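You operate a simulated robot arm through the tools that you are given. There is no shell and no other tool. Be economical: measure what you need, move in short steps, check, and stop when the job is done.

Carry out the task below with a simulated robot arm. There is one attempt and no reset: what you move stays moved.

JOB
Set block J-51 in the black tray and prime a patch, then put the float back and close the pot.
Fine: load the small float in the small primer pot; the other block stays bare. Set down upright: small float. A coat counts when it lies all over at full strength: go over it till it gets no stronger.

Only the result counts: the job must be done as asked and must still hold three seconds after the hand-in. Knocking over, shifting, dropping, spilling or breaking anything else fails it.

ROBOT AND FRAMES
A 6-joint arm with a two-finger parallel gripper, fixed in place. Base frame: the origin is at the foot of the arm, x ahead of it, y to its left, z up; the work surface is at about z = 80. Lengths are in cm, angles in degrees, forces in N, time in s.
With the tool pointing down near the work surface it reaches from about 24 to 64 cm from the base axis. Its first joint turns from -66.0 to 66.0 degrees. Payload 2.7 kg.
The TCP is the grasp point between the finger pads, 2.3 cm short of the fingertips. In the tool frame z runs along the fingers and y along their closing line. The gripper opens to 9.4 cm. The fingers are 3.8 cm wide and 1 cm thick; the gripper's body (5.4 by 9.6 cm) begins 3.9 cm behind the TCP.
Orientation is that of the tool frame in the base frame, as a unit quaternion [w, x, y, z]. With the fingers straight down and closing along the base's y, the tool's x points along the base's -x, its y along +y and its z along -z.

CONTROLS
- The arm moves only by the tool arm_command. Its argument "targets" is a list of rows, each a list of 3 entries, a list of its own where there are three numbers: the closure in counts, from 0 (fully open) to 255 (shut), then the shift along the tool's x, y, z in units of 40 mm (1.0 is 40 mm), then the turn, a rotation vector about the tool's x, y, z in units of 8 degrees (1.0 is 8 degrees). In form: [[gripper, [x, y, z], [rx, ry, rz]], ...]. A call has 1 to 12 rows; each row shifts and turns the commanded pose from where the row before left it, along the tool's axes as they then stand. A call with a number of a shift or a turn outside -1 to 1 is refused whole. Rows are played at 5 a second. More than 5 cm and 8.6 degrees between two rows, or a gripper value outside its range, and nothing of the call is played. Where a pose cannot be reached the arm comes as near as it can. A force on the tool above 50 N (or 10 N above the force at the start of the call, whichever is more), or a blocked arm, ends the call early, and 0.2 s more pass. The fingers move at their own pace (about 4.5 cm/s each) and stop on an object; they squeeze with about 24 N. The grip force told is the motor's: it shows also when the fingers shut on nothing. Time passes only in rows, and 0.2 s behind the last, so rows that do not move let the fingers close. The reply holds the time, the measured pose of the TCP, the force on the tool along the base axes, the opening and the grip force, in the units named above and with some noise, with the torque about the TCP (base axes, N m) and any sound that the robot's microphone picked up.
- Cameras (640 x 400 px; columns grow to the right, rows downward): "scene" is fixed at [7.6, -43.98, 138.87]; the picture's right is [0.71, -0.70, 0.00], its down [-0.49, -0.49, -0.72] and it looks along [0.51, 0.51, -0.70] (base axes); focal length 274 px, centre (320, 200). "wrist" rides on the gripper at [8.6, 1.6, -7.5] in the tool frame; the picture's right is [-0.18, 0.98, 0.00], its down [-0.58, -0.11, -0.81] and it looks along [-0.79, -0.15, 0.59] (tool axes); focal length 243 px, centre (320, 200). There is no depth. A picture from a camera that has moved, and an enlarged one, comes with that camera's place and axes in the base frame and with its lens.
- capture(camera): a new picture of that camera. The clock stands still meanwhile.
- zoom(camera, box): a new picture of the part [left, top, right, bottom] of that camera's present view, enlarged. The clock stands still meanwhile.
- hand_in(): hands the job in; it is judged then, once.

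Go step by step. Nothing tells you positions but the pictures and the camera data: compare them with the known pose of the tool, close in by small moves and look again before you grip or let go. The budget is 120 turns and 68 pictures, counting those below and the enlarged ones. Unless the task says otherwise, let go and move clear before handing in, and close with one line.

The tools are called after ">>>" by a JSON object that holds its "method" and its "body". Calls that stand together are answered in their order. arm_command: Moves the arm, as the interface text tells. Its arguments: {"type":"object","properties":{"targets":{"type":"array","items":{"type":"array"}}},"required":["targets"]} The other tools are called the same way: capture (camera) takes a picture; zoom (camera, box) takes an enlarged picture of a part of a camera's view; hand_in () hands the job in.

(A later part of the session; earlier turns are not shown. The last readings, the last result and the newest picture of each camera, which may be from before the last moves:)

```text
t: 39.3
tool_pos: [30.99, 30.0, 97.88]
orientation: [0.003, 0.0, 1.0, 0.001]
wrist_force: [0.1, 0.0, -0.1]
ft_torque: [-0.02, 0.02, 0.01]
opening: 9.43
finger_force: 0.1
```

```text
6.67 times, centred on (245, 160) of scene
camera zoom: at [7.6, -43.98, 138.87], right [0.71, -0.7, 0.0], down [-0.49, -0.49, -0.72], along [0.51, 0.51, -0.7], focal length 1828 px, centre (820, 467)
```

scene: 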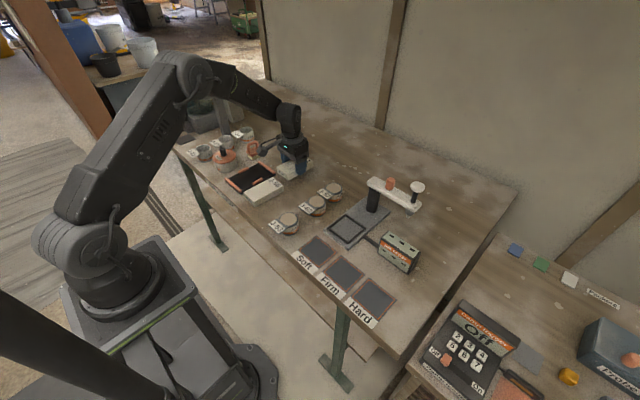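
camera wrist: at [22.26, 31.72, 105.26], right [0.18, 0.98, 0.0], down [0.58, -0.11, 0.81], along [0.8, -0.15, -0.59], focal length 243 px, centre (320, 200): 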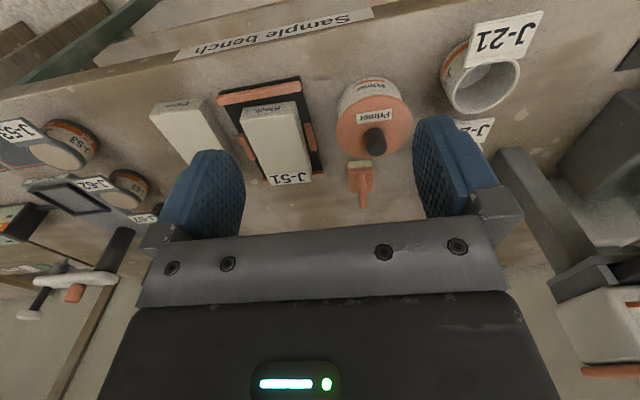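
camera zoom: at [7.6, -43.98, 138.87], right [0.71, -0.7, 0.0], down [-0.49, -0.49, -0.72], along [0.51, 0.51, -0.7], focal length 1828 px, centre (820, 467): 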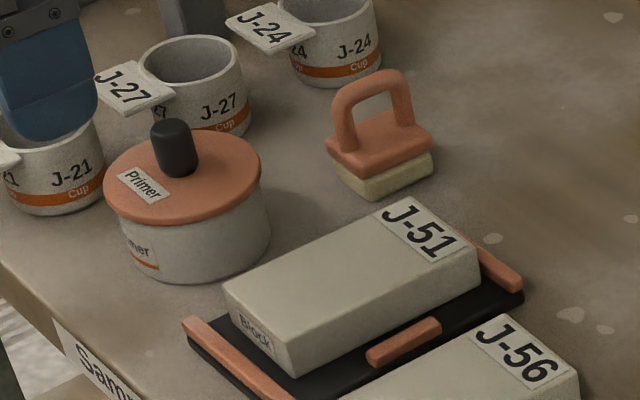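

The pot's knob is near (39.1,34.0) with its top about z 87; the float's handle arch lies along x near (49.7,32.4). I'll hover above the knob with a narrow opening and check.

>>> {"method": "arm_command", "body": {"targets": [[100, [-0.675, 0.333, 0.49], [0, 0, 0]], [100, [-0.675, 0.333, 0.49], [0, 0, 0]], [100, [-0.675, 0.333, 0.49], [0, 0, 0]], [100, [0, 0, 0], [0, 0, 0]]]}}

>>> {"method": "zoom", "body": {"camera": "wrist", "box": [180, 0, 500, 200]}}

>>> {"method": "zoom", "body": {"camera": "scene", "box": [205, 130, 285, 190]}}

```text
t: 40.3
tool_pos: [39.4, 34.05, 91.78]
orientation: [0.003, 0.0, 1.0, 0.001]
wrist_force: [0.3, 0.0, 0.9]
ft_torque: [0.0, 0.01, -0.01]
opening: 5.7
finger_force: 0.1
```

```text
2.00 times, centred on (340, 100) of wrist
camera zoom: at [30.67, 35.79, 99.26], right [0.18, 0.98, 0.0], down [0.58, -0.11, 0.81], along [0.8, -0.15, -0.59], focal length 485 px, centre (280, 400)
```

zoom: 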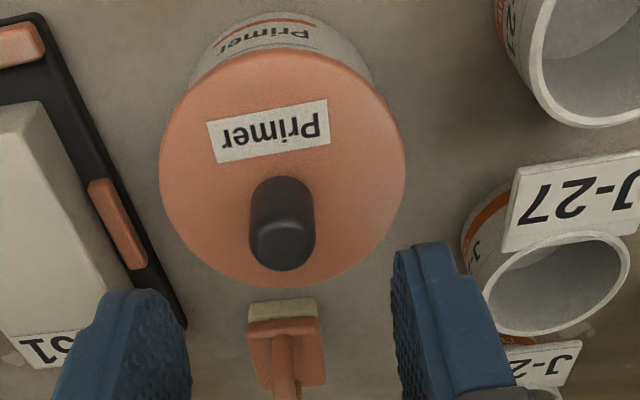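

```text
6.67 times, centred on (245, 160) of scene
camera zoom: at [7.6, -43.98, 138.87], right [0.71, -0.7, 0.0], down [-0.49, -0.49, -0.72], along [0.51, 0.51, -0.7], focal length 1828 px, centre (820, 467)
```

zoom: 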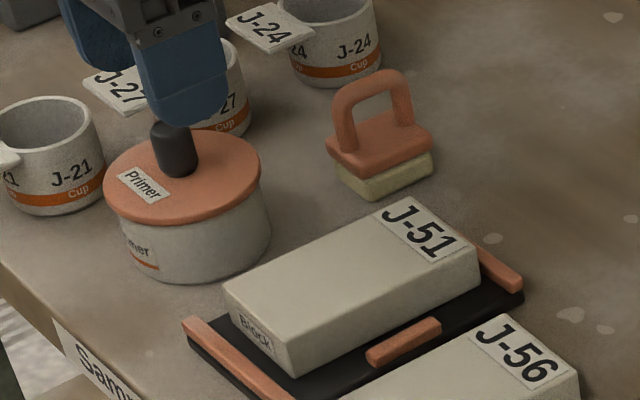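

The knob is centred between the fingers to within 0.2 cm. I'll narrow the opening, descend, and grip it.

>>> {"method": "arm_command", "body": {"targets": [[140, [0, 0.04, 0.4], [0, 0, 0]], [140, [0, 0, 0.4], [0, 0, 0]], [140, [0, 0, 0.2], [0, 0, 0]], [140, [0, 0, 0.15], [0, 0, 0]], [140, [0, 0, 0], [0, 0, 0]]]}}

```text
t: 41.5
tool_pos: [39.22, 34.17, 87.4]
orientation: [0.003, -0.001, 1.0, 0.001]
wrist_force: [0.1, 0.1, -0.3]
ft_torque: [-0.01, 0.0, -0.02]
opening: 4.25
finger_force: 0.0
```

>>> {"method": "arm_command", "body": {"targets": [[255, [0, 0, 0], [0, 0, 0]], [255, [0, 0, 0], [0, 0, 0]], [255, [0, 0, 0], [0, 0, 0]], [255, [0, 0, -0.1], [0, 0, 0]], [255, [0, 0, -0.2], [0, 0, 0]], [255, [0, 0, -0.6], [0, 0, 0]], [255, [0, 0, 0], [0, 0, 0]]]}}

>>> {"method": "zoom", "body": {"camera": "scene", "box": [190, 120, 290, 190]}}

```text
t: 43.1
tool_pos: [39.41, 34.21, 90.93]
orientation: [0.003, -0.001, 1.0, 0.001]
wrist_force: [-0.3, -0.2, -0.3]
ft_torque: [0.02, -0.02, 0.01]
opening: 1.85
finger_force: 24.1
heard: snap
```

```text
5.71 times, centred on (240, 155) of scene
camera zoom: at [7.6, -43.98, 138.87], right [0.71, -0.7, 0.0], down [-0.49, -0.49, -0.72], along [0.51, 0.51, -0.7], focal length 1567 px, centre (777, 457)
```

zoom: 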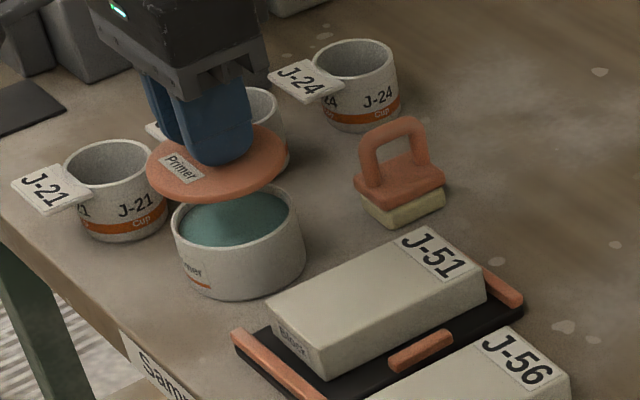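

The lid came off with a snap and the pot shows teal primer. I'll lay the lid on the free area near (54,17).

>>> {"method": "arm_command", "body": {"targets": [[255, [0, 0, -0.4], [0, 0, 0]], [255, [-0.61, -0.717, 0], [0, 0, 0]], [255, [-0.61, -0.717, 0], [0, 0, 0]], [255, [-0.61, -0.717, 0], [0, 0, 0]], [255, [-0.61, -0.717, 0], [0, 0, 0]], [255, [-0.61, -0.717, 0], [0, 0, 0]], [255, [-0.61, -0.717, 0], [0, 0, 0]], [255, [0, 0, 0.8], [0, 0, 0]], [255, [0, 0, 0.8], [0, 0, 0]], [255, [0, 0, 0.3], [0, 0, 0]], [255, [0, 0, 0], [0, 0, 0]]]}}

>>> {"method": "zoom", "body": {"camera": "scene", "box": [230, 120, 350, 200]}}

```text
t: 45.5
tool_pos: [54.04, 17.0, 84.99]
orientation: [0.002, 0.0, 1.0, 0.001]
wrist_force: [0.0, 0.1, -1.0]
ft_torque: [-0.01, -0.01, 0.01]
opening: 1.88
finger_force: 24.2
```

```text
5.00 times, centred on (290, 160) of scene
camera zoom: at [7.6, -43.98, 138.87], right [0.71, -0.7, 0.0], down [-0.49, -0.49, -0.72], along [0.51, 0.51, -0.7], focal length 1371 px, centre (470, 400)
```

zoom: 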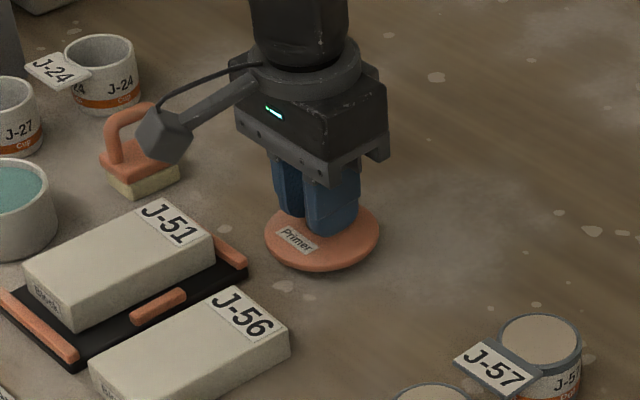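

Space is clear; I'll lower until it touches.

>>> {"method": "arm_command", "body": {"targets": [[255, [0, 0, 0.07], [0, 0, 0]], [255, [0, 0, 0.07], [0, 0, 0]], [255, [0, 0, 0.07], [0, 0, 0]], [255, [0, 0, 0.05], [0, 0, 0]], [255, [0, 0, 0], [0, 0, 0]]]}}

```text
t: 46.7
tool_pos: [54.03, 17.21, 83.89]
orientation: [0.003, 0.0, 1.0, 0.001]
wrist_force: [0.3, 0.5, -0.9]
ft_torque: [-0.01, 0.02, -0.01]
opening: 1.85
finger_force: 24.3
```

>>> {"method": "arm_command", "body": {"targets": [[255, [0, 0, 0.04], [0, 0, 0]], [255, [0, 0, 0.04], [0, 0, 0]], [255, [0, 0, 0.03], [0, 0, 0]], [255, [0, 0, 0], [0, 0, 0]]]}}

```text
t: 47.7
tool_pos: [54.21, 17.11, 83.65]
orientation: [0.005, -0.001, 1.0, 0.001]
wrist_force: [-2.5, -0.4, 19.9]
ft_torque: [-0.23, 0.04, -0.03]
opening: 1.87
finger_force: 24.1
```

Lid touched down at z≈83.65. I'll release, rise and go above the float.

>>> {"method": "arm_command", "body": {"targets": [[255, [0, 0, -0.04], [0, 0, 0]], [130, [0, 0, 0], [0, 0, 0]], [130, [0, 0, 0], [0, 0, 0]], [130, [0, 0, -0.5], [0, 0, 0]], [130, [0, 0, -0.9], [0, 0, 0]], [130, [0, 0, -0.9], [0, 0, 0]], [130, [0.275, 0.957, 0], [0, 0, 0]], [130, [0.275, 0.957, 0], [0, 0, 0]], [130, [0.275, 0.957, 0], [0, 0, 0]], [130, [0.275, 0.957, 0], [0, 0, 0]], [130, [0, 0, 0], [0, 0, 0]]]}}

>>> {"method": "capture", "body": {"camera": "wrist"}}

>>> {"method": "zoom", "body": {"camera": "scene", "box": [215, 115, 315, 185]}}

```text
t: 50.1
tool_pos: [49.6, 32.42, 92.82]
orientation: [0.003, 0.0, 1.0, 0.001]
wrist_force: [-0.1, -0.3, -0.2]
ft_torque: [0.0, 0.0, 0.02]
opening: 4.6
finger_force: 0.0
```

```text
23 pictures are left
camera wrist: at [40.9, 34.04, 100.22], right [0.18, 0.98, 0.0], down [0.58, -0.11, 0.81], along [0.8, -0.15, -0.59], focal length 243 px, centre (320, 200)
```

wrist: 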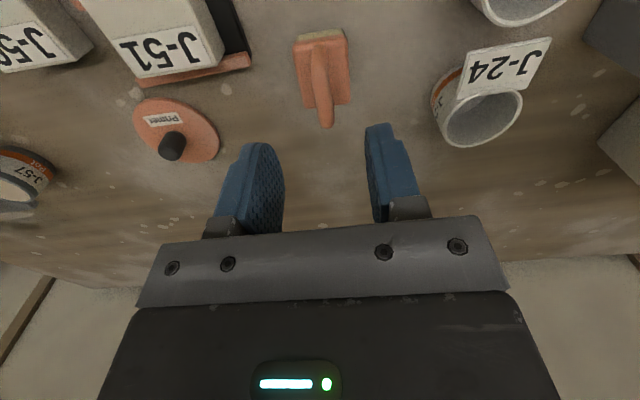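

```text
5.71 times, centred on (265, 150) of scene
camera zoom: at [7.6, -43.98, 138.87], right [0.71, -0.7, 0.0], down [-0.49, -0.49, -0.72], along [0.51, 0.51, -0.7], focal length 1567 px, centre (634, 486)
```

zoom: 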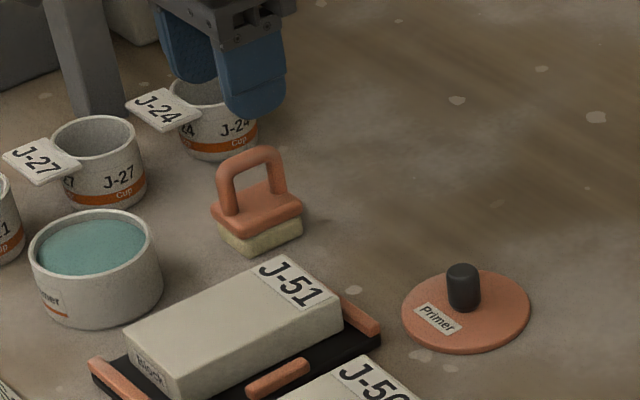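

The float is near (49.7,32.6), its arch along x. I'll align and descend around the handle.

>>> {"method": "arm_command", "body": {"targets": [[130, [-0.02, 0.05, 0.5], [0, 0, 0.3]], [130, [0, 0, 0.5], [0, 0, 0]], [130, [0, 0, 0.4], [0, 0, 0]], [130, [0, 0, 0.25], [0, 0, 0]], [130, [0, 0, 0.2], [0, 0, 0]], [130, [0, 0, 0], [0, 0, 0]]]}}

>>> {"method": "zoom", "body": {"camera": "scene", "box": [215, 115, 315, 185]}}

```text
t: 51.5
tool_pos: [49.68, 32.76, 85.48]
orientation: [0.003, 0.021, 1.0, 0.001]
wrist_force: [-0.4, -0.8, 0.5]
ft_torque: [-0.04, 0.01, -0.01]
opening: 4.63
finger_force: 0.1
```

```text
5.71 times, centred on (265, 150) of scene
camera zoom: at [7.6, -43.98, 138.87], right [0.71, -0.7, 0.0], down [-0.49, -0.49, -0.72], along [0.51, 0.51, -0.7], focal length 1567 px, centre (634, 486)
```

zoom: 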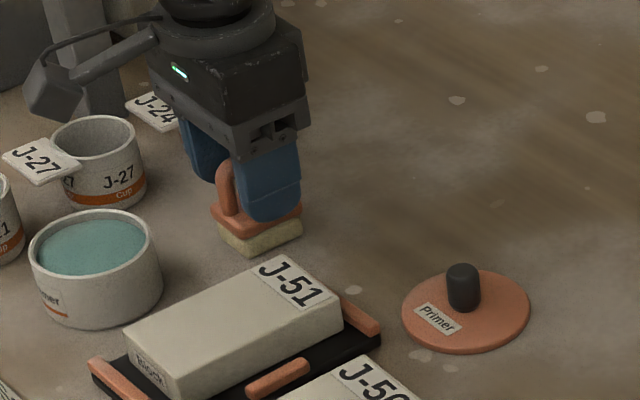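

Fingers straddle the handle. I'll close and lift it a little.

>>> {"method": "arm_command", "body": {"targets": [[255, [0, 0, 0], [0, 0, 0]], [255, [0, 0, 0], [0, 0, 0]], [255, [0, 0, 0], [0, 0, 0]], [255, [0, 0, 0], [0, 0, 0]], [255, [0, 0, -0.2], [0, 0, 0]], [255, [0, 0, -0.6], [0, 0, 0]], [255, [0, 0, -0.9], [0, 0, 0]], [255, [0, 0, 0], [0, 0, 0]]]}}

>>> {"method": "zoom", "body": {"camera": "scene", "box": [205, 105, 305, 185]}}

>>> {"method": "capture", "body": {"camera": "wrist"}}

```text
t: 53.3
tool_pos: [49.59, 32.55, 92.3]
orientation: [0.003, 0.021, 1.0, 0.001]
wrist_force: [0.4, -0.3, -0.7]
ft_torque: [0.03, 0.0, 0.0]
opening: 1.02
finger_force: 24.0
```

```text
5.00 times, centred on (255, 145) of scene
camera zoom: at [7.6, -43.98, 138.87], right [0.71, -0.7, 0.0], down [-0.49, -0.49, -0.72], along [0.51, 0.51, -0.7], focal length 1371 px, centre (645, 475)
```

zoom: 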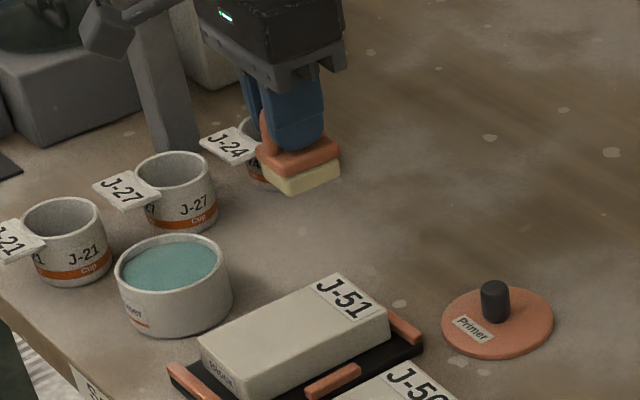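

```text
19 pictures are left
camera wrist: at [40.93, 34.53, 99.74], right [0.22, 0.97, 0.0], down [0.57, -0.13, 0.81], along [0.79, -0.18, -0.59], focal length 243 px, centre (320, 200)
```

wrist: 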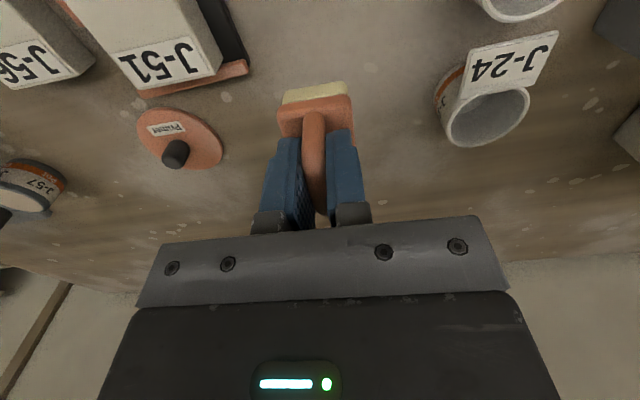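

Float is held upright. I'll carry it over the pot centre (39.2,34.1) and check.

>>> {"method": "arm_command", "body": {"targets": [[255, [0, 0, -0.1], [0, 0, 0]], [255, [0.88, 0.097, 0], [0, 0, 0]], [255, [0.88, 0.097, 0], [0, 0, 0]], [255, [0.88, 0.097, 0], [0, 0, 0]], [255, [0, 0, 0.4], [0, 0, 0]], [255, [0, 0, 0], [0, 0, 0]]]}}

>>> {"method": "zoom", "body": {"camera": "scene", "box": [205, 120, 269, 170]}}

>>> {"method": "zoom", "body": {"camera": "wrist", "box": [180, 0, 460, 175]}}

```text
t: 54.7
tool_pos: [38.92, 34.14, 90.87]
orientation: [0.004, 0.021, 1.0, 0.001]
wrist_force: [0.1, -0.2, -0.4]
ft_torque: [0.02, 0.02, 0.0]
opening: 1.05
finger_force: 23.7
```

```text
8.00 times, centred on (237, 145) of scene
camera zoom: at [7.6, -43.98, 138.87], right [0.71, -0.7, 0.0], down [-0.49, -0.49, -0.72], along [0.51, 0.51, -0.7], focal length 2194 px, centre (984, 640)
```

zoom: 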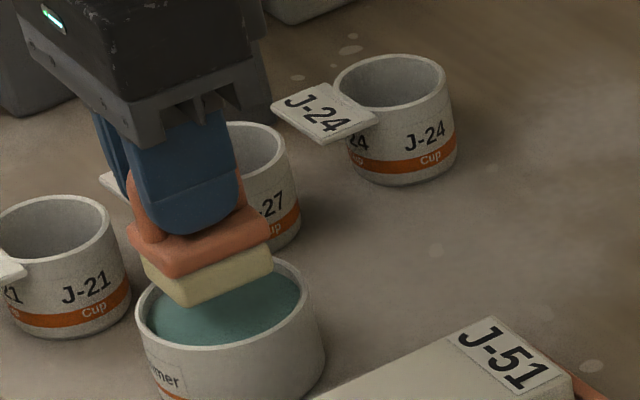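

```text
2.29 times, centred on (320, 88) of wrist
camera zoom: at [30.29, 36.16, 98.28], right [0.22, 0.97, 0.0], down [0.57, -0.13, 0.81], along [0.79, -0.18, -0.59], focal length 555 px, centre (320, 457)
```

zoom: 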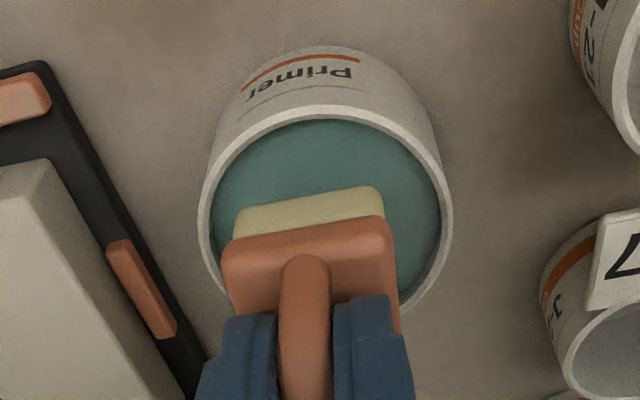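

The pad is centred over the pot within about 0.2 cm. I'll dip it about 1 cm and lift.

>>> {"method": "arm_command", "body": {"targets": [[255, [0, -0.03, 0.3], [0, 0, 0]], [255, [0, 0, 0.25], [0, 0, 0]], [255, [0, 0, 0.17], [0, 0, 0]], [255, [0, 0, 0], [0, 0, 0]], [255, [0, 0, 0], [0, 0, 0]]]}}

>>> {"method": "zoom", "body": {"camera": "scene", "box": [205, 120, 269, 170]}}

```text
t: 55.9
tool_pos: [39.26, 34.15, 88.46]
orientation: [0.006, 0.019, 1.0, 0.004]
wrist_force: [-3.1, -1.1, 36.4]
ft_torque: [-0.13, 0.19, 0.02]
opening: 1.05
finger_force: 23.9
```

```text
8.00 times, centred on (237, 145) of scene
camera zoom: at [7.55, -44.02, 138.86], right [0.71, -0.7, 0.0], down [-0.49, -0.49, -0.72], along [0.51, 0.51, -0.69], focal length 2194 px, centre (984, 640)
```

zoom: 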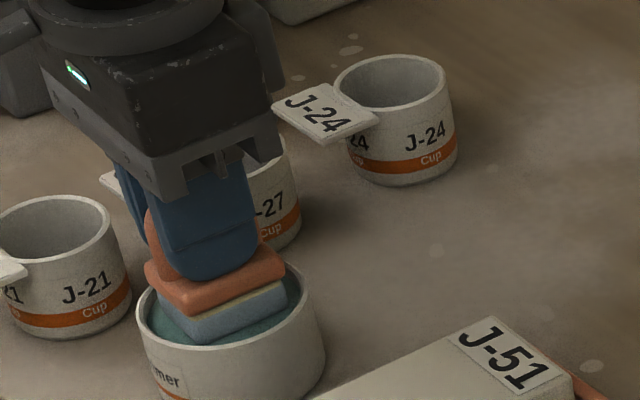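

The pad touched the primer's surface (z≈83) and took on colour, so it's loaded. I'll lift it out and carry it over the block.

>>> {"method": "arm_command", "body": {"targets": [[255, [0, 0, -0.2], [0, 0, 0]], [255, [0, 0, -0.6], [0, 0, 0]], [255, [0, 0, -0.55], [0, 0, 0]], [255, [-0.2, -0.805, 0], [0, 0, 0]], [255, [-0.2, -0.805, 0], [0, 0, 0]], [255, [-0.2, -0.805, 0], [0, 0, 0]], [255, [0, 0, 0.5], [0, 0, 0]], [255, [0, 0, 0.4], [0, 0, 0]], [255, [0, 0, 0], [0, 0, 0]]]}}

>>> {"method": "zoom", "body": {"camera": "scene", "box": [205, 125, 285, 195]}}

```text
t: 57.9
tool_pos: [41.03, 24.28, 89.83]
orientation: [0.003, 0.021, 1.0, 0.001]
wrist_force: [0.2, 1.0, -0.7]
ft_torque: [0.0, -0.01, 0.03]
opening: 1.07
finger_force: 23.8
```

```text
5.71 times, centred on (245, 160) of scene
camera zoom: at [7.6, -43.98, 138.87], right [0.71, -0.7, 0.0], down [-0.49, -0.49, -0.72], along [0.51, 0.51, -0.7], focal length 1567 px, centre (749, 429)
```

zoom: 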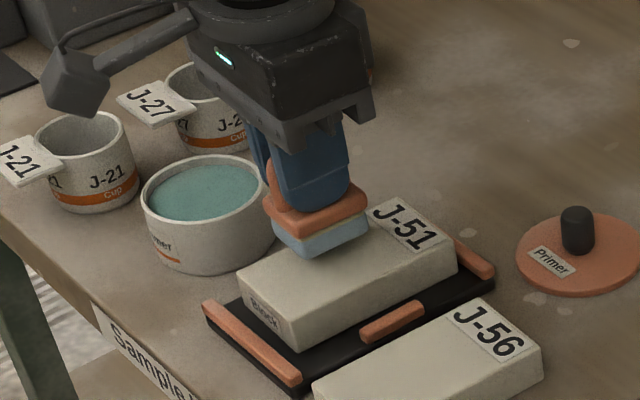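

The pad is well loaded and above the block. I'll lower until it touches.

>>> {"method": "arm_command", "body": {"targets": [[255, [0, 0, 0.2], [0, 0, 0]], [255, [0, 0, 0.1], [0, 0, 0]], [255, [0, 0, 0.05], [0, 0, 0]], [255, [0, 0, 0], [0, 0, 0]]]}}

```text
t: 58.9
tool_pos: [41.1, 24.32, 88.61]
orientation: [0.004, 0.02, 1.0, 0.002]
wrist_force: [-3.0, -0.9, 10.3]
ft_torque: [-0.12, 0.03, -0.02]
opening: 1.04
finger_force: 23.9
```

Contact with 10 N. I'll stroke along the block, back and forth.

>>> {"method": "arm_command", "body": {"targets": [[255, [0.25, 0, 0], [0, 0, 0]], [255, [0.25, 0, 0], [0, 0, 0]], [255, [0.25, 0, 0], [0, 0, 0]], [255, [-0.25, 0, 0], [0, 0, 0]], [255, [-0.25, 0, 0], [0, 0, 0]], [255, [-0.25, 0, 0], [0, 0, 0]], [255, [-0.25, 0, 0], [0, 0, 0]], [255, [-0.25, 0, 0], [0, 0, 0]], [255, [-0.25, 0, 0], [0, 0, 0]], [255, [0, 0, 0], [0, 0, 0]]]}}

>>> {"method": "zoom", "body": {"camera": "scene", "box": [205, 125, 285, 195]}}

```text
t: 61.1
tool_pos: [44.19, 24.21, 88.59]
orientation: [0.003, 0.021, 1.0, 0.001]
wrist_force: [-5.8, 0.2, 12.5]
ft_torque: [-0.01, 0.15, 0.0]
opening: 1.07
finger_force: 23.6
```

```text
5.71 times, centred on (245, 160) of scene
camera zoom: at [7.57, -43.99, 138.87], right [0.71, -0.7, 0.0], down [-0.49, -0.49, -0.72], along [0.51, 0.51, -0.69], focal length 1567 px, centre (749, 429)
```

zoom: 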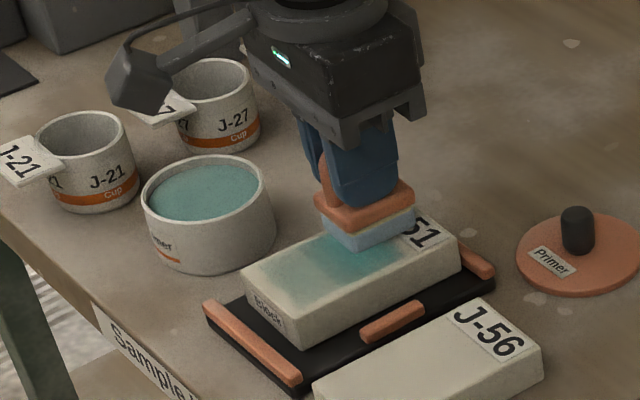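

The coat builds up as I stroke. I'll continue over the full length and then the second lane.

>>> {"method": "arm_command", "body": {"targets": [[255, [0.24, 0, 0], [0, 0, 0]], [255, [0.24, 0, 0], [0, 0, 0]], [255, [0.24, 0, 0], [0, 0, 0]], [255, [0.24, 0, 0], [0, 0, 0]], [255, [0.24, 0, 0], [0, 0, 0]], [255, [0.24, 0, 0], [0, 0, 0]], [255, [0.24, 0, 0], [0, 0, 0]], [255, [0, -0.2, 0], [0, 0, 0]], [255, [0, -0.2, 0], [0, 0, 0]], [255, [0, -0.2, 0], [0, 0, 0]], [255, [-0.24, 0, 0], [0, 0, 0]], [255, [-0.24, 0, 0], [0, 0, 0]]]}}

>>> {"method": "arm_command", "body": {"targets": [[255, [-0.24, 0, 0], [0, 0, 0]], [255, [-0.24, 0, 0], [0, 0, 0]], [255, [-0.24, 0, 0], [0, 0, 0]], [255, [-0.24, 0, 0], [0, 0, 0]], [255, [-0.24, 0, 0], [0, 0, 0]], [255, [0.24, 0, 0], [0, 0, 0]], [255, [0.24, 0, 0], [0, 0, 0]], [255, [0.24, 0, 0], [0, 0, 0]], [255, [0.24, 0, 0], [0, 0, 0]], [255, [0.24, 0, 0], [0, 0, 0]], [255, [0.24, 0, 0], [0, 0, 0]], [255, [0.24, 0, 0], [0, 0, 0]]]}}

>>> {"method": "zoom", "body": {"camera": "scene", "box": [205, 125, 285, 195]}}

```text
t: 63.7
tool_pos: [39.11, 21.94, 88.55]
orientation: [0.002, 0.021, 1.0, 0.001]
wrist_force: [-10.2, 0.4, 23.2]
ft_torque: [-0.02, 0.32, -0.02]
opening: 1.04
finger_force: 24.2
```

```text
t: 66.3
tool_pos: [37.46, 22.16, 88.59]
orientation: [0.005, 0.021, 1.0, 0.002]
wrist_force: [9.6, 0.7, 22.9]
ft_torque: [-0.04, -0.41, 0.06]
opening: 1.06
finger_force: 24.3
```

```text
5.71 times, centred on (245, 160) of scene
camera zoom: at [7.6, -44.0, 138.87], right [0.71, -0.7, 0.0], down [-0.49, -0.49, -0.72], along [0.51, 0.51, -0.7], focal length 1567 px, centre (749, 429)
```

zoom: 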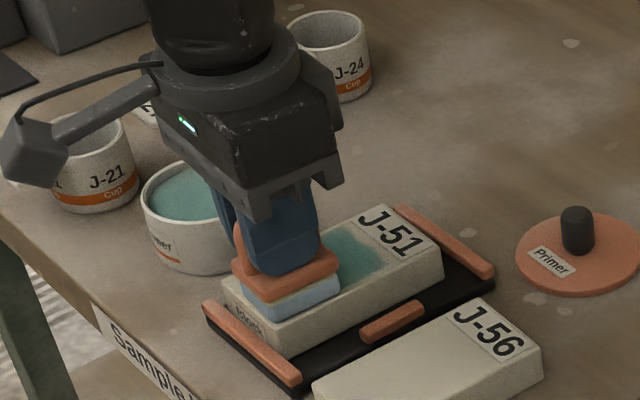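

The block slid back against the near stop; the coat takes on the bare part and not on the label. I'll lift and look at the coverage.

>>> {"method": "arm_command", "body": {"targets": [[255, [0, 0, -0.3], [0, 0, 0]], [255, [0, 0, -0.8], [0, 0, 0]], [255, [0, 0.9, -0.1], [0, 0, 0]], [255, [0, 0.9, 0], [0, 0, 0]], [255, [0, 0, 0], [0, 0, 0]]]}}

>>> {"method": "zoom", "body": {"camera": "scene", "box": [225, 145, 289, 195]}}

```text
t: 67.5
tool_pos: [37.43, 29.25, 93.11]
orientation: [0.003, 0.021, 1.0, 0.001]
wrist_force: [-0.4, -0.6, -0.7]
ft_torque: [0.03, -0.01, 0.02]
opening: 1.06
finger_force: 23.8
```

```text
8.00 times, centred on (257, 170) of scene
camera zoom: at [7.6, -43.98, 138.87], right [0.71, -0.7, 0.0], down [-0.49, -0.49, -0.72], along [0.51, 0.51, -0.7], focal length 2194 px, centre (824, 440)
```

zoom: 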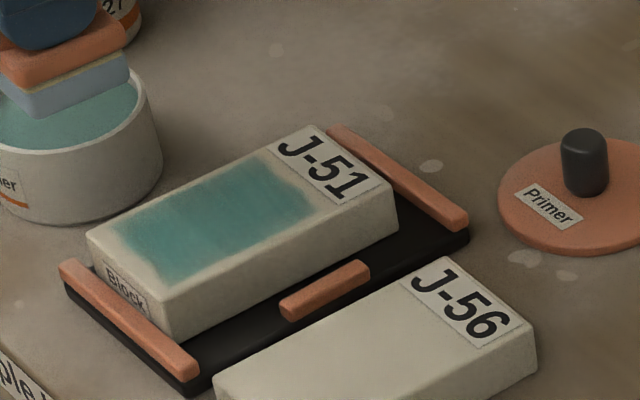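

A large patch is coated, but margins remain near the edges. I'll reload the float and then stroke towards the near stop in three lanes reaching the edges.

>>> {"method": "arm_command", "body": {"targets": [[255, [-0.2, 0.62, 0], [0, 0, 0]], [255, [-0.2, 0.62, 0], [0, 0, 0]], [255, [0, 0, 0.5], [0, 0, 0]], [255, [0, 0, 0.5], [0, 0, 0]], [255, [0, 0, 0.15], [0, 0, 0]], [255, [0, 0, 0.05], [0, 0, 0]], [255, [0, 0, 0], [0, 0, 0]], [255, [0, 0, 0], [0, 0, 0]]]}}

```text
t: 69.3
tool_pos: [39.56, 34.37, 88.99]
orientation: [0.006, 0.02, 1.0, 0.004]
wrist_force: [-11.7, -6.4, 45.4]
ft_torque: [-0.4, -0.5, -0.13]
opening: 1.07
finger_force: 24.0
```

The force is off-centre toward +x, so the pad is touching the far rim. I'll lift straight up and check with a picture.

>>> {"method": "arm_command", "body": {"targets": [[255, [0, 0, -0.2], [0, 0, 0]], [255, [0, 0, -0.4], [0, 0, 0]], [255, [0, 0, 0], [0, 0, 0]]]}}

>>> {"method": "zoom", "body": {"camera": "wrist", "box": [180, 0, 460, 175]}}

```text
t: 70.1
tool_pos: [39.52, 34.11, 91.0]
orientation: [0.001, 0.021, 1.0, 0.0]
wrist_force: [0.2, -0.1, 0.1]
ft_torque: [0.0, 0.0, -0.02]
opening: 1.04
finger_force: 23.7
```

```text
2.29 times, centred on (320, 88) of wrist
camera zoom: at [30.81, 36.16, 98.37], right [0.23, 0.97, 0.0], down [0.57, -0.13, 0.81], along [0.79, -0.18, -0.59], focal length 555 px, centre (320, 457)
```

zoom: 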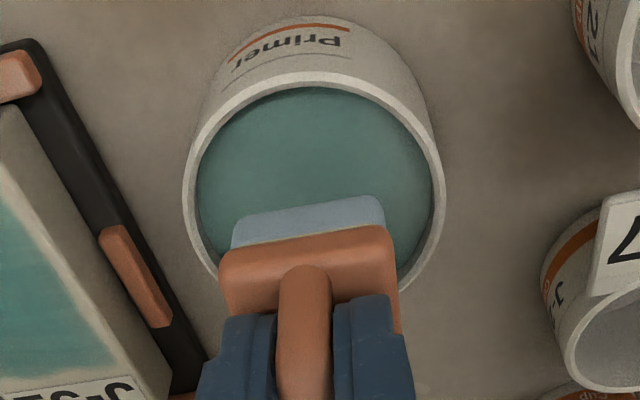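

The pot hasn't moved; I'm just 0.7 cm too far forward. I'll correct and dip again.

>>> {"method": "arm_command", "body": {"targets": [[255, [0.17, 0, 0], [0, 0, 0]], [255, [0, 0, 0.4], [0, 0, 0]], [255, [0, 0, 0.2], [0, 0, 0]], [255, [0, 0, 0.06], [0, 0, 0]], [255, [0, 0, 0], [0, 0, 0]], [255, [0, 0, 0], [0, 0, 0]]]}}

```text
t: 71.5
tool_pos: [38.71, 34.3, 88.51]
orientation: [0.004, 0.02, 1.0, 0.002]
wrist_force: [-7.1, -2.5, 31.7]
ft_torque: [-0.15, 0.87, 0.04]
opening: 1.02
finger_force: 24.4
```

Loaded again. Now to lane A near the +y edge, stroking towards −x.

>>> {"method": "arm_command", "body": {"targets": [[255, [0, 0, -0.3], [0, 0, 0]], [255, [0, 0, -0.95], [0, 0, 0]], [255, [-0.41, -0.763, 0], [0, 0, 0]], [255, [-0.41, -0.763, 0], [0, 0, 0]], [255, [-0.41, -0.763, 0], [0, 0, 0]], [255, [0, 0, 0.6], [0, 0, 0]], [255, [0, 0, 0.5], [0, 0, 0]], [255, [0, 0, 0.13], [0, 0, 0]], [255, [0.2, 0, 0], [0, 0, 0]], [255, [0.2, 0, 0], [0, 0, 0]], [255, [0.2, 0, 0], [0, 0, 0]], [255, [0.2, 0, 0], [0, 0, 0]]]}}

>>> {"method": "arm_command", "body": {"targets": [[255, [0.2, 0, 0], [0, 0, 0]], [255, [0.2, 0, 0], [0, 0, 0]], [255, [0.2, 0, 0], [0, 0, 0]], [255, [0.2, 0, 0], [0, 0, 0]], [255, [0.1, 0, 0], [0, 0, 0]], [255, [0, 0, -0.15], [0, 0, 0]], [255, [-0.85, 0, 0], [0, 0, 0]], [255, [-0.85, -0.45, 0], [0, 0, 0]], [255, [0, 0, 0.15], [0, 0, 0]]]}}

>>> {"method": "arm_command", "body": {"targets": [[255, [0.2, 0, 0], [0, 0, 0]], [255, [0.2, 0, 0], [0, 0, 0]], [255, [0.2, 0, 0], [0, 0, 0]], [255, [0.2, 0, 0], [0, 0, 0]], [255, [0.2, 0, 0], [0, 0, 0]], [255, [0.2, 0, 0], [0, 0, 0]], [255, [0.2, 0, 0], [0, 0, 0]], [255, [0.2, 0, 0], [0, 0, 0]], [255, [0.1, 0, 0], [0, 0, 0]], [255, [0, 0, -0.15], [0, 0, 0]], [255, [-0.85, 0, 0], [0, 0, 0]], [255, [-0.85, -0.45, 0], [0, 0, 0]]]}}

>>> {"method": "arm_command", "body": {"targets": [[255, [0, 0, 0.15], [0, 0, 0]], [255, [0.2, 0, 0], [0, 0, 0]], [255, [0.2, 0, 0], [0, 0, 0]], [255, [0.2, 0, 0], [0, 0, 0]], [255, [0.2, 0, 0], [0, 0, 0]], [255, [0.2, 0, 0], [0, 0, 0]], [255, [0.2, 0, 0], [0, 0, 0]], [255, [0.2, 0, 0], [0, 0, 0]], [255, [0.2, 0, 0], [0, 0, 0]], [255, [0.1, 0, 0], [0, 0, 0]], [255, [0, 0, -0.15], [0, 0, 0]]]}}

>>> {"method": "zoom", "body": {"camera": "scene", "box": [225, 145, 289, 195]}}

```text
t: 74.1
tool_pos: [40.14, 25.03, 88.51]
orientation: [0.005, 0.021, 1.0, 0.004]
wrist_force: [11.0, -2.1, 25.6]
ft_torque: [-0.18, -0.13, 0.12]
opening: 1.04
finger_force: 24.3
```

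```text
t: 76.1
tool_pos: [43.13, 23.1, 88.56]
orientation: [0.004, 0.02, 1.0, 0.001]
wrist_force: [-9.8, -4.0, 28.6]
ft_torque: [-0.24, 0.82, 0.02]
opening: 1.05
finger_force: 24.0
```

```text
t: 78.7
tool_pos: [43.08, 21.37, 88.89]
orientation: [0.001, 0.021, 1.0, 0.001]
wrist_force: [-0.7, -0.8, -1.5]
ft_torque: [-0.01, 0.0, 0.01]
opening: 1.05
finger_force: 24.1
```

```text
t: 81.1
tool_pos: [36.04, 21.35, 88.84]
orientation: [-0.001, 0.022, 1.0, -0.001]
wrist_force: [-0.6, -0.2, -0.1]
ft_torque: [-0.01, 0.0, -0.01]
opening: 1.07
finger_force: 23.9
```

```text
8.00 times, centred on (257, 170) of scene
camera zoom: at [7.6, -43.98, 138.87], right [0.71, -0.7, 0.0], down [-0.49, -0.49, -0.72], along [0.51, 0.51, -0.7], focal length 2194 px, centre (824, 440)
```

zoom: 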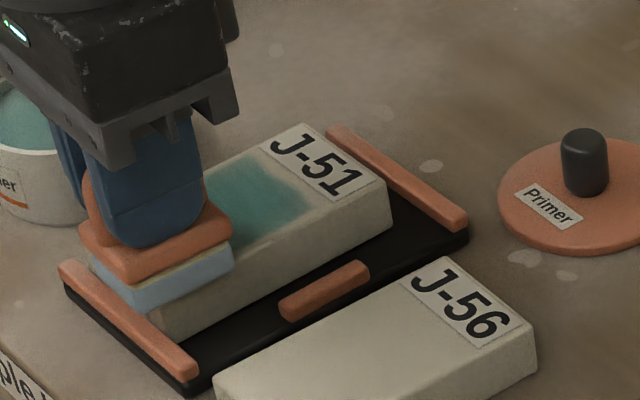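

The coat's outline matches a fixed patch that stops short of the block's edges. I'll lift clear and inspect it.

>>> {"method": "arm_command", "body": {"targets": [[255, [0, 0, -0.6], [0, 0, 0]], [255, [-0.2, 0.9, -0.5], [0, 0, 0]], [255, [-0.2, 0.9, 0], [0, 0, 0]], [255, [-0.2, 0.9, 0], [0, 0, 0]], [255, [0, 0, 0], [0, 0, 0]]]}}

>>> {"method": "zoom", "body": {"camera": "scene", "box": [230, 155, 278, 193]}}

```text
t: 82.3
tool_pos: [39.12, 32.13, 93.5]
orientation: [0.003, 0.021, 1.0, 0.001]
wrist_force: [0.4, 0.5, -0.8]
ft_torque: [-0.02, -0.01, -0.02]
opening: 1.05
finger_force: 23.9
```

```text
10.53 times, centred on (254, 174) of scene
camera zoom: at [7.6, -43.98, 138.87], right [0.71, -0.7, 0.0], down [-0.49, -0.49, -0.72], along [0.51, 0.51, -0.7], focal length 2887 px, centre (1015, 474)
```

zoom: 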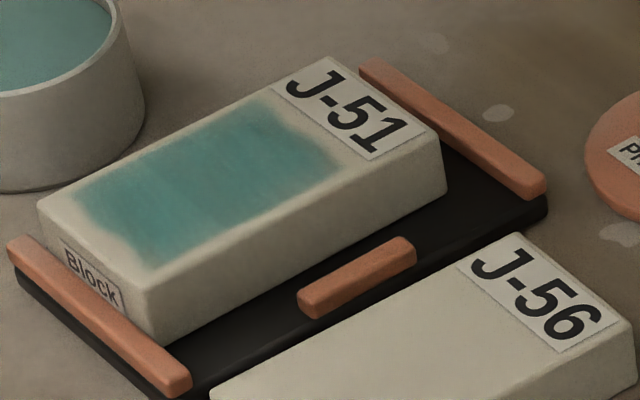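

The patch is covered but slightly uneven in strength. I'll reload and go over all lanes again, then compare.

>>> {"method": "arm_command", "body": {"targets": [[255, [0.095, 0.5, 0], [0, 0, 0]], [255, [0, 0, 0.6], [0, 0, 0]], [255, [0, 0, 0.45], [0, 0, 0]], [255, [0, 0, 0.17], [0, 0, 0]], [255, [0, 0, 0.04], [0, 0, 0]], [255, [0, 0, 0], [0, 0, 0]], [255, [0, 0, 0], [0, 0, 0]]]}}

```text
t: 83.9
tool_pos: [38.93, 34.28, 88.44]
orientation: [0.003, 0.021, 1.0, 0.001]
wrist_force: [-3.1, -2.5, 17.1]
ft_torque: [-0.12, 0.44, 0.04]
opening: 1.03
finger_force: 23.7
```

>>> {"method": "arm_command", "body": {"targets": [[255, [0, 0, -0.3], [0, 0, 0]], [255, [0, 0, -0.95], [0, 0, 0]], [255, [-0.4, -0.783, 0], [0, 0, 0]], [255, [-0.4, -0.783, 0], [0, 0, 0]], [255, [-0.4, -0.783, 0], [0, 0, 0]], [255, [0, 0, 0.6], [0, 0, 0]], [255, [0, 0, 0.5], [0, 0, 0]], [255, [0, 0, 0.13], [0, 0, 0]], [255, [0.15, 0, 0], [0, 0, 0]], [255, [0.15, 0, 0], [0, 0, 0]], [255, [0.15, 0, 0], [0, 0, 0]], [255, [0.15, 0, 0], [0, 0, 0]]]}}

>>> {"method": "arm_command", "body": {"targets": [[255, [0.15, 0, 0], [0, 0, 0]], [255, [0.15, 0, 0], [0, 0, 0]], [255, [0.15, 0, 0], [0, 0, 0]], [255, [0.15, 0, 0], [0, 0, 0]], [255, [0.15, 0, 0], [0, 0, 0]], [255, [0.15, 0, 0], [0, 0, 0]], [255, [0.15, 0, 0], [0, 0, 0]], [255, [0, 0, -0.15], [0, 0, 0]], [255, [-0.8, 0, 0], [0, 0, 0]], [255, [-0.8, -0.35, 0], [0, 0, 0]], [255, [0, 0, 0.15], [0, 0, 0]]]}}

>>> {"method": "arm_command", "body": {"targets": [[255, [0.15, 0, 0], [0, 0, 0]], [255, [0.15, 0, 0], [0, 0, 0]], [255, [0.15, 0, 0], [0, 0, 0]], [255, [0.15, 0, 0], [0, 0, 0]], [255, [0.15, 0, 0], [0, 0, 0]], [255, [0.15, 0, 0], [0, 0, 0]], [255, [0.15, 0, 0], [0, 0, 0]], [255, [0.15, 0, 0], [0, 0, 0]], [255, [0.15, 0, 0], [0, 0, 0]], [255, [0.15, 0, 0], [0, 0, 0]], [255, [0.15, 0, 0], [0, 0, 0]], [255, [0, 0, -0.15], [0, 0, 0]]]}}

>>> {"method": "arm_command", "body": {"targets": [[255, [-0.8, 0, 0], [0, 0, 0]], [255, [-0.85, -0.35, 0], [0, 0, 0]], [255, [0, 0, 0.15], [0, 0, 0]], [255, [0.2, 0, 0], [0, 0, 0]], [255, [0.2, 0, 0], [0, 0, 0]], [255, [0.2, 0, 0], [0, 0, 0]], [255, [0.2, 0, 0], [0, 0, 0]], [255, [0.2, 0, 0], [0, 0, 0]], [255, [0.2, 0, 0], [0, 0, 0]], [255, [0.2, 0, 0], [0, 0, 0]], [255, [0.2, 0, 0], [0, 0, 0]], [255, [0.1, 0, 0], [0, 0, 0]]]}}

>>> {"method": "arm_command", "body": {"targets": [[255, [0, 0, -0.6], [0, 0, 0]], [255, [-0.2, 0.9, -0.6], [0, 0, 0]], [255, [-0.2, 0.9, 0], [0, 0, 0]], [255, [-0.2, 0.9, 0], [0, 0, 0]], [255, [0, 0, 0], [0, 0, 0]]]}}

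>>> {"method": "zoom", "body": {"camera": "scene", "box": [230, 155, 278, 193]}}

```text
t: 86.5
tool_pos: [41.09, 24.8, 88.65]
orientation: [0.006, 0.021, 1.0, 0.002]
wrist_force: [9.6, -2.0, 23.0]
ft_torque: [-0.15, -0.09, 0.04]
opening: 1.06
finger_force: 24.0
```

```text
t: 88.9
tool_pos: [43.05, 23.16, 88.59]
orientation: [0.003, 0.021, 1.0, 0.001]
wrist_force: [-7.3, -2.2, 16.6]
ft_torque: [-0.13, 0.59, 0.04]
opening: 1.03
finger_force: 24.0
```

```text
t: 91.5
tool_pos: [36.12, 23.27, 88.72]
orientation: [-0.002, 0.021, 1.0, -0.002]
wrist_force: [-0.2, 0.4, -0.1]
ft_torque: [-0.01, -0.02, -0.01]
opening: 1.03
finger_force: 23.8
```

```text
t: 94.1
tool_pos: [36.44, 22.14, 88.56]
orientation: [0.006, 0.021, 1.0, 0.004]
wrist_force: [12.5, -1.2, 26.3]
ft_torque: [-0.16, -0.47, 0.06]
opening: 1.05
finger_force: 24.8
```

```text
t: 95.3
tool_pos: [39.28, 32.74, 93.27]
orientation: [0.003, 0.022, 1.0, 0.001]
wrist_force: [0.3, -0.6, 0.0]
ft_torque: [-0.01, 0.01, 0.01]
opening: 1.06
finger_force: 24.1
```

```text
10.53 times, centred on (254, 174) of scene
camera zoom: at [7.6, -43.98, 138.87], right [0.71, -0.7, 0.0], down [-0.49, -0.49, -0.72], along [0.51, 0.51, -0.7], focal length 2887 px, centre (1015, 474)
```

zoom: 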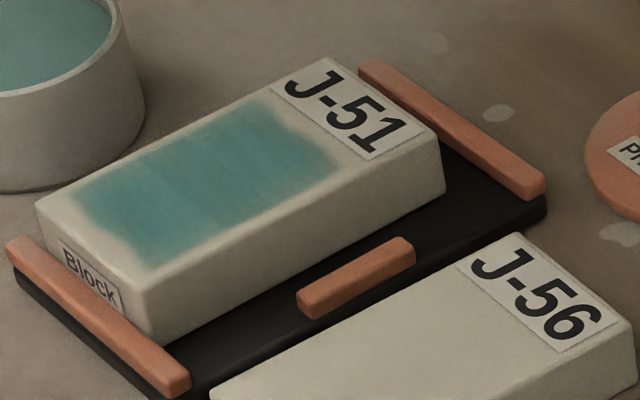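

It's nearly unchanged. One more loaded pass, starting farther forward, to be sure it's at full strength.

>>> {"method": "arm_command", "body": {"targets": [[255, [0.115, 0.36, 0], [0, 0, 0]], [255, [0, 0, 0.6], [0, 0, 0]], [255, [0, 0, 0.42], [0, 0, 0]], [255, [0, 0, 0.15], [0, 0, 0]], [255, [0, 0, 0.05], [0, 0, 0]], [255, [0, 0, 0], [0, 0, 0]], [255, [0, 0, 0], [0, 0, 0]]]}}

```text
t: 96.9
tool_pos: [38.66, 34.3, 88.43]
orientation: [0.004, 0.02, 1.0, 0.002]
wrist_force: [-1.2, 0.0, 11.3]
ft_torque: [-0.07, 0.34, 0.05]
opening: 1.05
finger_force: 24.0
```

>>> {"method": "arm_command", "body": {"targets": [[255, [0, 0, -0.3], [0, 0, 0]], [255, [0, 0, -0.95], [0, 0, 0]], [255, [-0.5, -0.78, 0], [0, 0, 0]], [255, [-0.5, -0.78, 0], [0, 0, 0]], [255, [-0.5, -0.78, 0], [0, 0, 0]], [255, [0, 0, 0.6], [0, 0, 0]], [255, [0, 0, 0.5], [0, 0, 0]], [255, [0, 0, 0.13], [0, 0, 0]], [255, [0.2, 0, 0], [0, 0, 0]], [255, [0.2, 0, 0], [0, 0, 0]], [255, [0.2, 0, 0], [0, 0, 0]], [255, [0.2, 0, 0], [0, 0, 0]]]}}

>>> {"method": "arm_command", "body": {"targets": [[255, [0.2, 0, 0], [0, 0, 0]], [255, [0.2, 0, 0], [0, 0, 0]], [255, [0.2, 0, 0], [0, 0, 0]], [255, [0.2, 0, 0], [0, 0, 0]], [255, [0.2, 0, 0], [0, 0, 0]], [255, [0.1, 0, 0], [0, 0, 0]], [255, [0, 0, -0.15], [0, 0, 0]], [255, [-0.95, 0, 0], [0, 0, 0]], [255, [-0.9, -0.35, 0], [0, 0, 0]], [255, [0, 0, 0.15], [0, 0, 0]]]}}

>>> {"method": "arm_command", "body": {"targets": [[255, [0.18, 0, 0], [0, 0, 0]], [255, [0.18, 0, 0], [0, 0, 0]], [255, [0.18, 0, 0], [0, 0, 0]], [255, [0.18, 0, 0], [0, 0, 0]], [255, [0.18, 0, 0], [0, 0, 0]], [255, [0.18, 0, 0], [0, 0, 0]], [255, [0.18, 0, 0], [0, 0, 0]], [255, [0.18, 0, 0], [0, 0, 0]], [255, [0.18, 0, 0], [0, 0, 0]], [255, [0.18, 0, 0], [0, 0, 0]], [255, [0, 0, -0.15], [0, 0, 0]]]}}

>>> {"method": "arm_command", "body": {"targets": [[255, [-0.9, 0, 0], [0, 0, 0]], [255, [-0.9, -0.35, 0], [0, 0, 0]], [255, [0, 0, 0.15], [0, 0, 0]], [255, [0.22, 0, 0], [0, 0, 0]], [255, [0.22, 0, 0], [0, 0, 0]], [255, [0.22, 0, 0], [0, 0, 0]], [255, [0.22, 0, 0], [0, 0, 0]], [255, [0.22, 0, 0], [0, 0, 0]], [255, [0.22, 0, 0], [0, 0, 0]], [255, [0.22, 0, 0], [0, 0, 0]], [255, [0.22, 0, 0], [0, 0, 0]], [255, [0.1, 0, 0], [0, 0, 0]]]}}

>>> {"method": "arm_command", "body": {"targets": [[255, [0, 0, -0.6], [0, 0, 0]], [255, [-0.2, 0.9, -0.6], [0, 0, 0]], [255, [-0.2, 0.9, 0], [0, 0, 0]], [255, [-0.2, 0.9, 0], [0, 0, 0]], [255, [0, 0, 0], [0, 0, 0]]]}}

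>>> {"method": "zoom", "body": {"camera": "scene", "box": [230, 155, 278, 193]}}

```text
t: 99.5
tool_pos: [41.17, 24.9, 88.5]
orientation: [0.006, 0.021, 1.0, 0.004]
wrist_force: [10.9, -1.6, 24.9]
ft_torque: [-0.2, -0.05, 0.04]
opening: 1.07
finger_force: 24.4
```

```text
t: 101.7
tool_pos: [44.03, 23.32, 88.53]
orientation: [0.003, 0.02, 1.0, 0.001]
wrist_force: [-4.1, -0.7, 9.0]
ft_torque: [-0.09, 0.38, 0.03]
opening: 1.03
finger_force: 24.0
```

```text
t: 104.1
tool_pos: [36.54, 23.58, 88.83]
orientation: [-0.002, 0.02, 1.0, -0.001]
wrist_force: [-0.3, 0.4, -0.9]
ft_torque: [-0.02, 0.02, -0.01]
opening: 1.07
finger_force: 24.0
```

```text
t: 106.7
tool_pos: [36.67, 22.32, 88.53]
orientation: [0.006, 0.021, 1.0, 0.004]
wrist_force: [13.4, -2.0, 29.2]
ft_torque: [-0.15, -0.41, 0.03]
opening: 1.04
finger_force: 24.4
```

```text
t: 107.9
tool_pos: [39.15, 33.01, 93.1]
orientation: [0.003, 0.022, 1.0, 0.001]
wrist_force: [-0.2, -0.5, -1.2]
ft_torque: [-0.02, -0.02, 0.02]
opening: 1.04
finger_force: 24.0
```

```text
10.53 times, centred on (254, 174) of scene
camera zoom: at [7.6, -43.98, 138.87], right [0.71, -0.7, 0.0], down [-0.49, -0.49, -0.72], along [0.51, 0.51, -0.7], focal length 2887 px, centre (1015, 474)
```

zoom: 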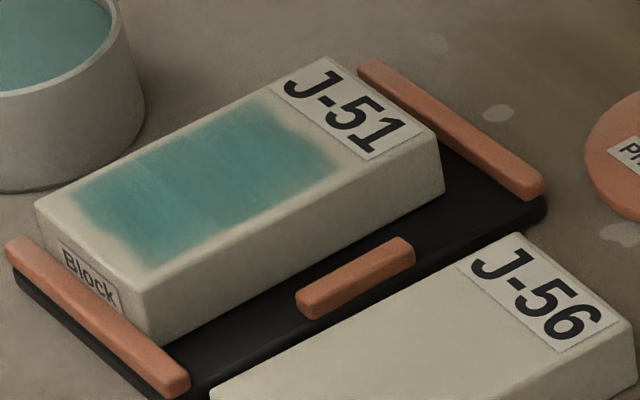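

No stronger than before, so the coat is at full strength. Now I'll carry the float back to its place at (49.6,32.6).

>>> {"method": "arm_command", "body": {"targets": [[255, [-0.875, 0.01, 0], [0, 0, 0]], [255, [-0.875, 0, 0], [0, 0, 0]], [255, [-0.875, 0, 0], [0, 0, 0]], [255, [0, 0, 0.7], [0, 0, 0]], [255, [0, 0, 0.7], [0, 0, 0]], [255, [0, 0, 0.3], [0, 0, 0]], [255, [0, 0, 0], [0, 0, 0]]]}}

>>> {"method": "zoom", "body": {"camera": "scene", "box": [215, 115, 315, 185]}}

```text
t: 109.5
tool_pos: [49.8, 32.54, 86.48]
orientation: [0.003, 0.021, 1.0, 0.001]
wrist_force: [-0.9, -0.6, -0.5]
ft_torque: [0.0, 0.01, -0.01]
opening: 1.08
finger_force: 23.4
```

```text
5.71 times, centred on (265, 150) of scene
camera zoom: at [7.6, -43.98, 138.87], right [0.71, -0.7, 0.0], down [-0.49, -0.49, -0.72], along [0.51, 0.51, -0.7], focal length 1567 px, centre (634, 486)
```

zoom: 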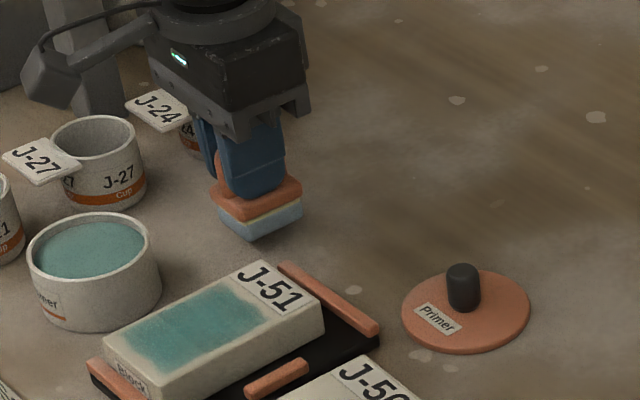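

>>> {"method": "arm_command", "body": {"targets": [[255, [0, 0, 0.1], [0, 0, 0]], [255, [0, 0, 0.05], [0, 0, 0]], [255, [0, 0, 0.04], [0, 0, 0]], [255, [0, 0, 0.03], [0, 0, 0]], [255, [0, 0, 0], [0, 0, 0]]]}}

```text
t: 110.7
tool_pos: [49.71, 32.62, 85.47]
orientation: [0.002, 0.021, 1.0, 0.001]
wrist_force: [-0.4, 0.3, -1.1]
ft_torque: [-0.01, -0.01, 0.03]
opening: 1.06
finger_force: 24.5
```

>>> {"method": "arm_command", "body": {"targets": [[255, [0, 0, 0.03], [0, 0, 0]], [255, [0, 0, 0.03], [0, 0, 0]], [255, [0, 0, 0], [0, 0, 0]]]}}

```text
t: 111.5
tool_pos: [49.89, 32.42, 85.53]
orientation: [0.002, 0.021, 1.0, 0.001]
wrist_force: [0.2, 0.7, -0.4]
ft_torque: [0.01, -0.01, -0.02]
opening: 1.05
finger_force: 23.9
```

>>> {"method": "arm_command", "body": {"targets": [[255, [0, 0, 0.03], [0, 0, 0]], [255, [0, 0, 0.03], [0, 0, 0]], [255, [0, 0, 0], [0, 0, 0]]]}}

```text
t: 112.3
tool_pos: [49.72, 32.45, 85.22]
orientation: [0.002, 0.021, 1.0, 0.002]
wrist_force: [0.1, -0.1, 0.1]
ft_torque: [0.0, 0.05, 0.0]
opening: 1.06
finger_force: 24.4
```

>>> {"method": "arm_command", "body": {"targets": [[255, [0, 0, 0.03], [0, 0, 0]], [255, [0, 0, 0], [0, 0, 0]]]}}

```text
t: 112.9
tool_pos: [49.74, 32.5, 85.04]
orientation: [0.005, 0.02, 1.0, 0.002]
wrist_force: [-4.3, -2.0, 11.0]
ft_torque: [-0.1, 0.39, 0.03]
opening: 1.06
finger_force: 24.2
```

Touched down. I'll release and rise straight up.

>>> {"method": "arm_command", "body": {"targets": [[255, [0, 0, -0.02], [0, 0, 0]], [150, [0, 0, 0], [0, 0, 0]], [130, [0, 0, 0], [0, 0, 0]], [130, [0, 0, 0], [0, 0, 0]], [130, [0, 0, -0.4], [0, 0, 0]], [130, [0, 0, -0.7], [0, 0, 0]], [130, [0, 0, -0.9], [0, 0, 0]], [130, [0, 0, 0], [0, 0, -0.3]]]}}

>>> {"method": "zoom", "body": {"camera": "scene", "box": [205, 115, 335, 195]}}

```text
t: 114.7
tool_pos: [49.88, 32.44, 93.02]
orientation: [0.003, -0.001, 1.0, 0.002]
wrist_force: [-0.2, 0.6, -0.1]
ft_torque: [0.02, -0.02, -0.02]
opening: 4.59
finger_force: 0.1
```

```text
4.92 times, centred on (270, 155) of scene
camera zoom: at [7.6, -43.98, 138.87], right [0.71, -0.7, 0.0], down [-0.49, -0.49, -0.72], along [0.51, 0.51, -0.7], focal length 1350 px, centre (566, 422)
```

zoom: 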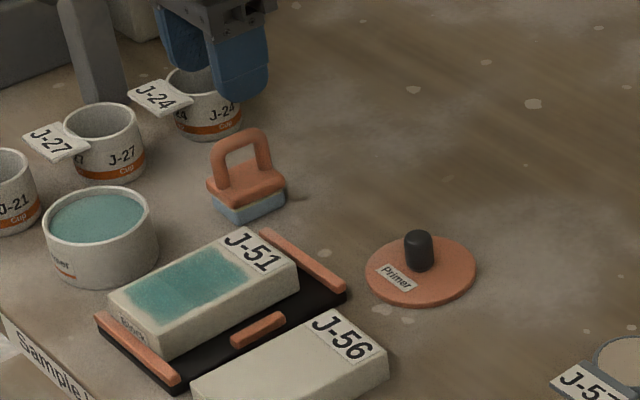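

Float stands upright in its place. Now back to the lid at (54.1,17.1) to grip its knob.

>>> {"method": "arm_command", "body": {"targets": [[130, [-0.263, -0.96, 0], [0, 0, 0]], [130, [-0.263, -0.96, 0], [0, 0, 0]], [130, [-0.263, -0.96, 0], [0, 0, 0]], [130, [-0.263, -0.96, 0], [0, 0, 0]], [130, [0, 0, 0.9], [0, 0, 0]], [130, [0, 0, 0.8], [0, 0, 0]], [130, [0, 0, 0.3], [0, 0, 0]], [130, [0, 0, 0.25], [0, 0, 0]], [130, [0, 0, 0], [0, 0, 0]]]}}

```text
t: 116.7
tool_pos: [54.05, 17.16, 84.04]
orientation: [0.003, 0.0, 1.0, 0.001]
wrist_force: [0.2, 0.7, 0.8]
ft_torque: [0.01, -0.02, -0.02]
opening: 4.61
finger_force: 0.0
```

>>> {"method": "arm_command", "body": {"targets": [[130, [0, 0, 0.06], [0, 0, 0]], [255, [0, 0, 0], [0, 0, 0]], [255, [0, 0, 0], [0, 0, 0]], [255, [0, 0, 0], [0, 0, 0]], [255, [0, 0, 0], [0, 0, 0]], [255, [0, 0, -0.3], [0, 0, 0]], [255, [0, 0, -0.9], [0, 0, 0]], [255, [0, 0, -0.8], [0, 0, 0]], [255, [0, 0, 0], [0, 0, 0]]]}}

```text
t: 118.7
tool_pos: [54.09, 17.33, 91.92]
orientation: [0.002, 0.001, 1.0, 0.001]
wrist_force: [-0.2, 0.0, -0.4]
ft_torque: [0.01, 0.0, -0.03]
opening: 1.84
finger_force: 24.3
```

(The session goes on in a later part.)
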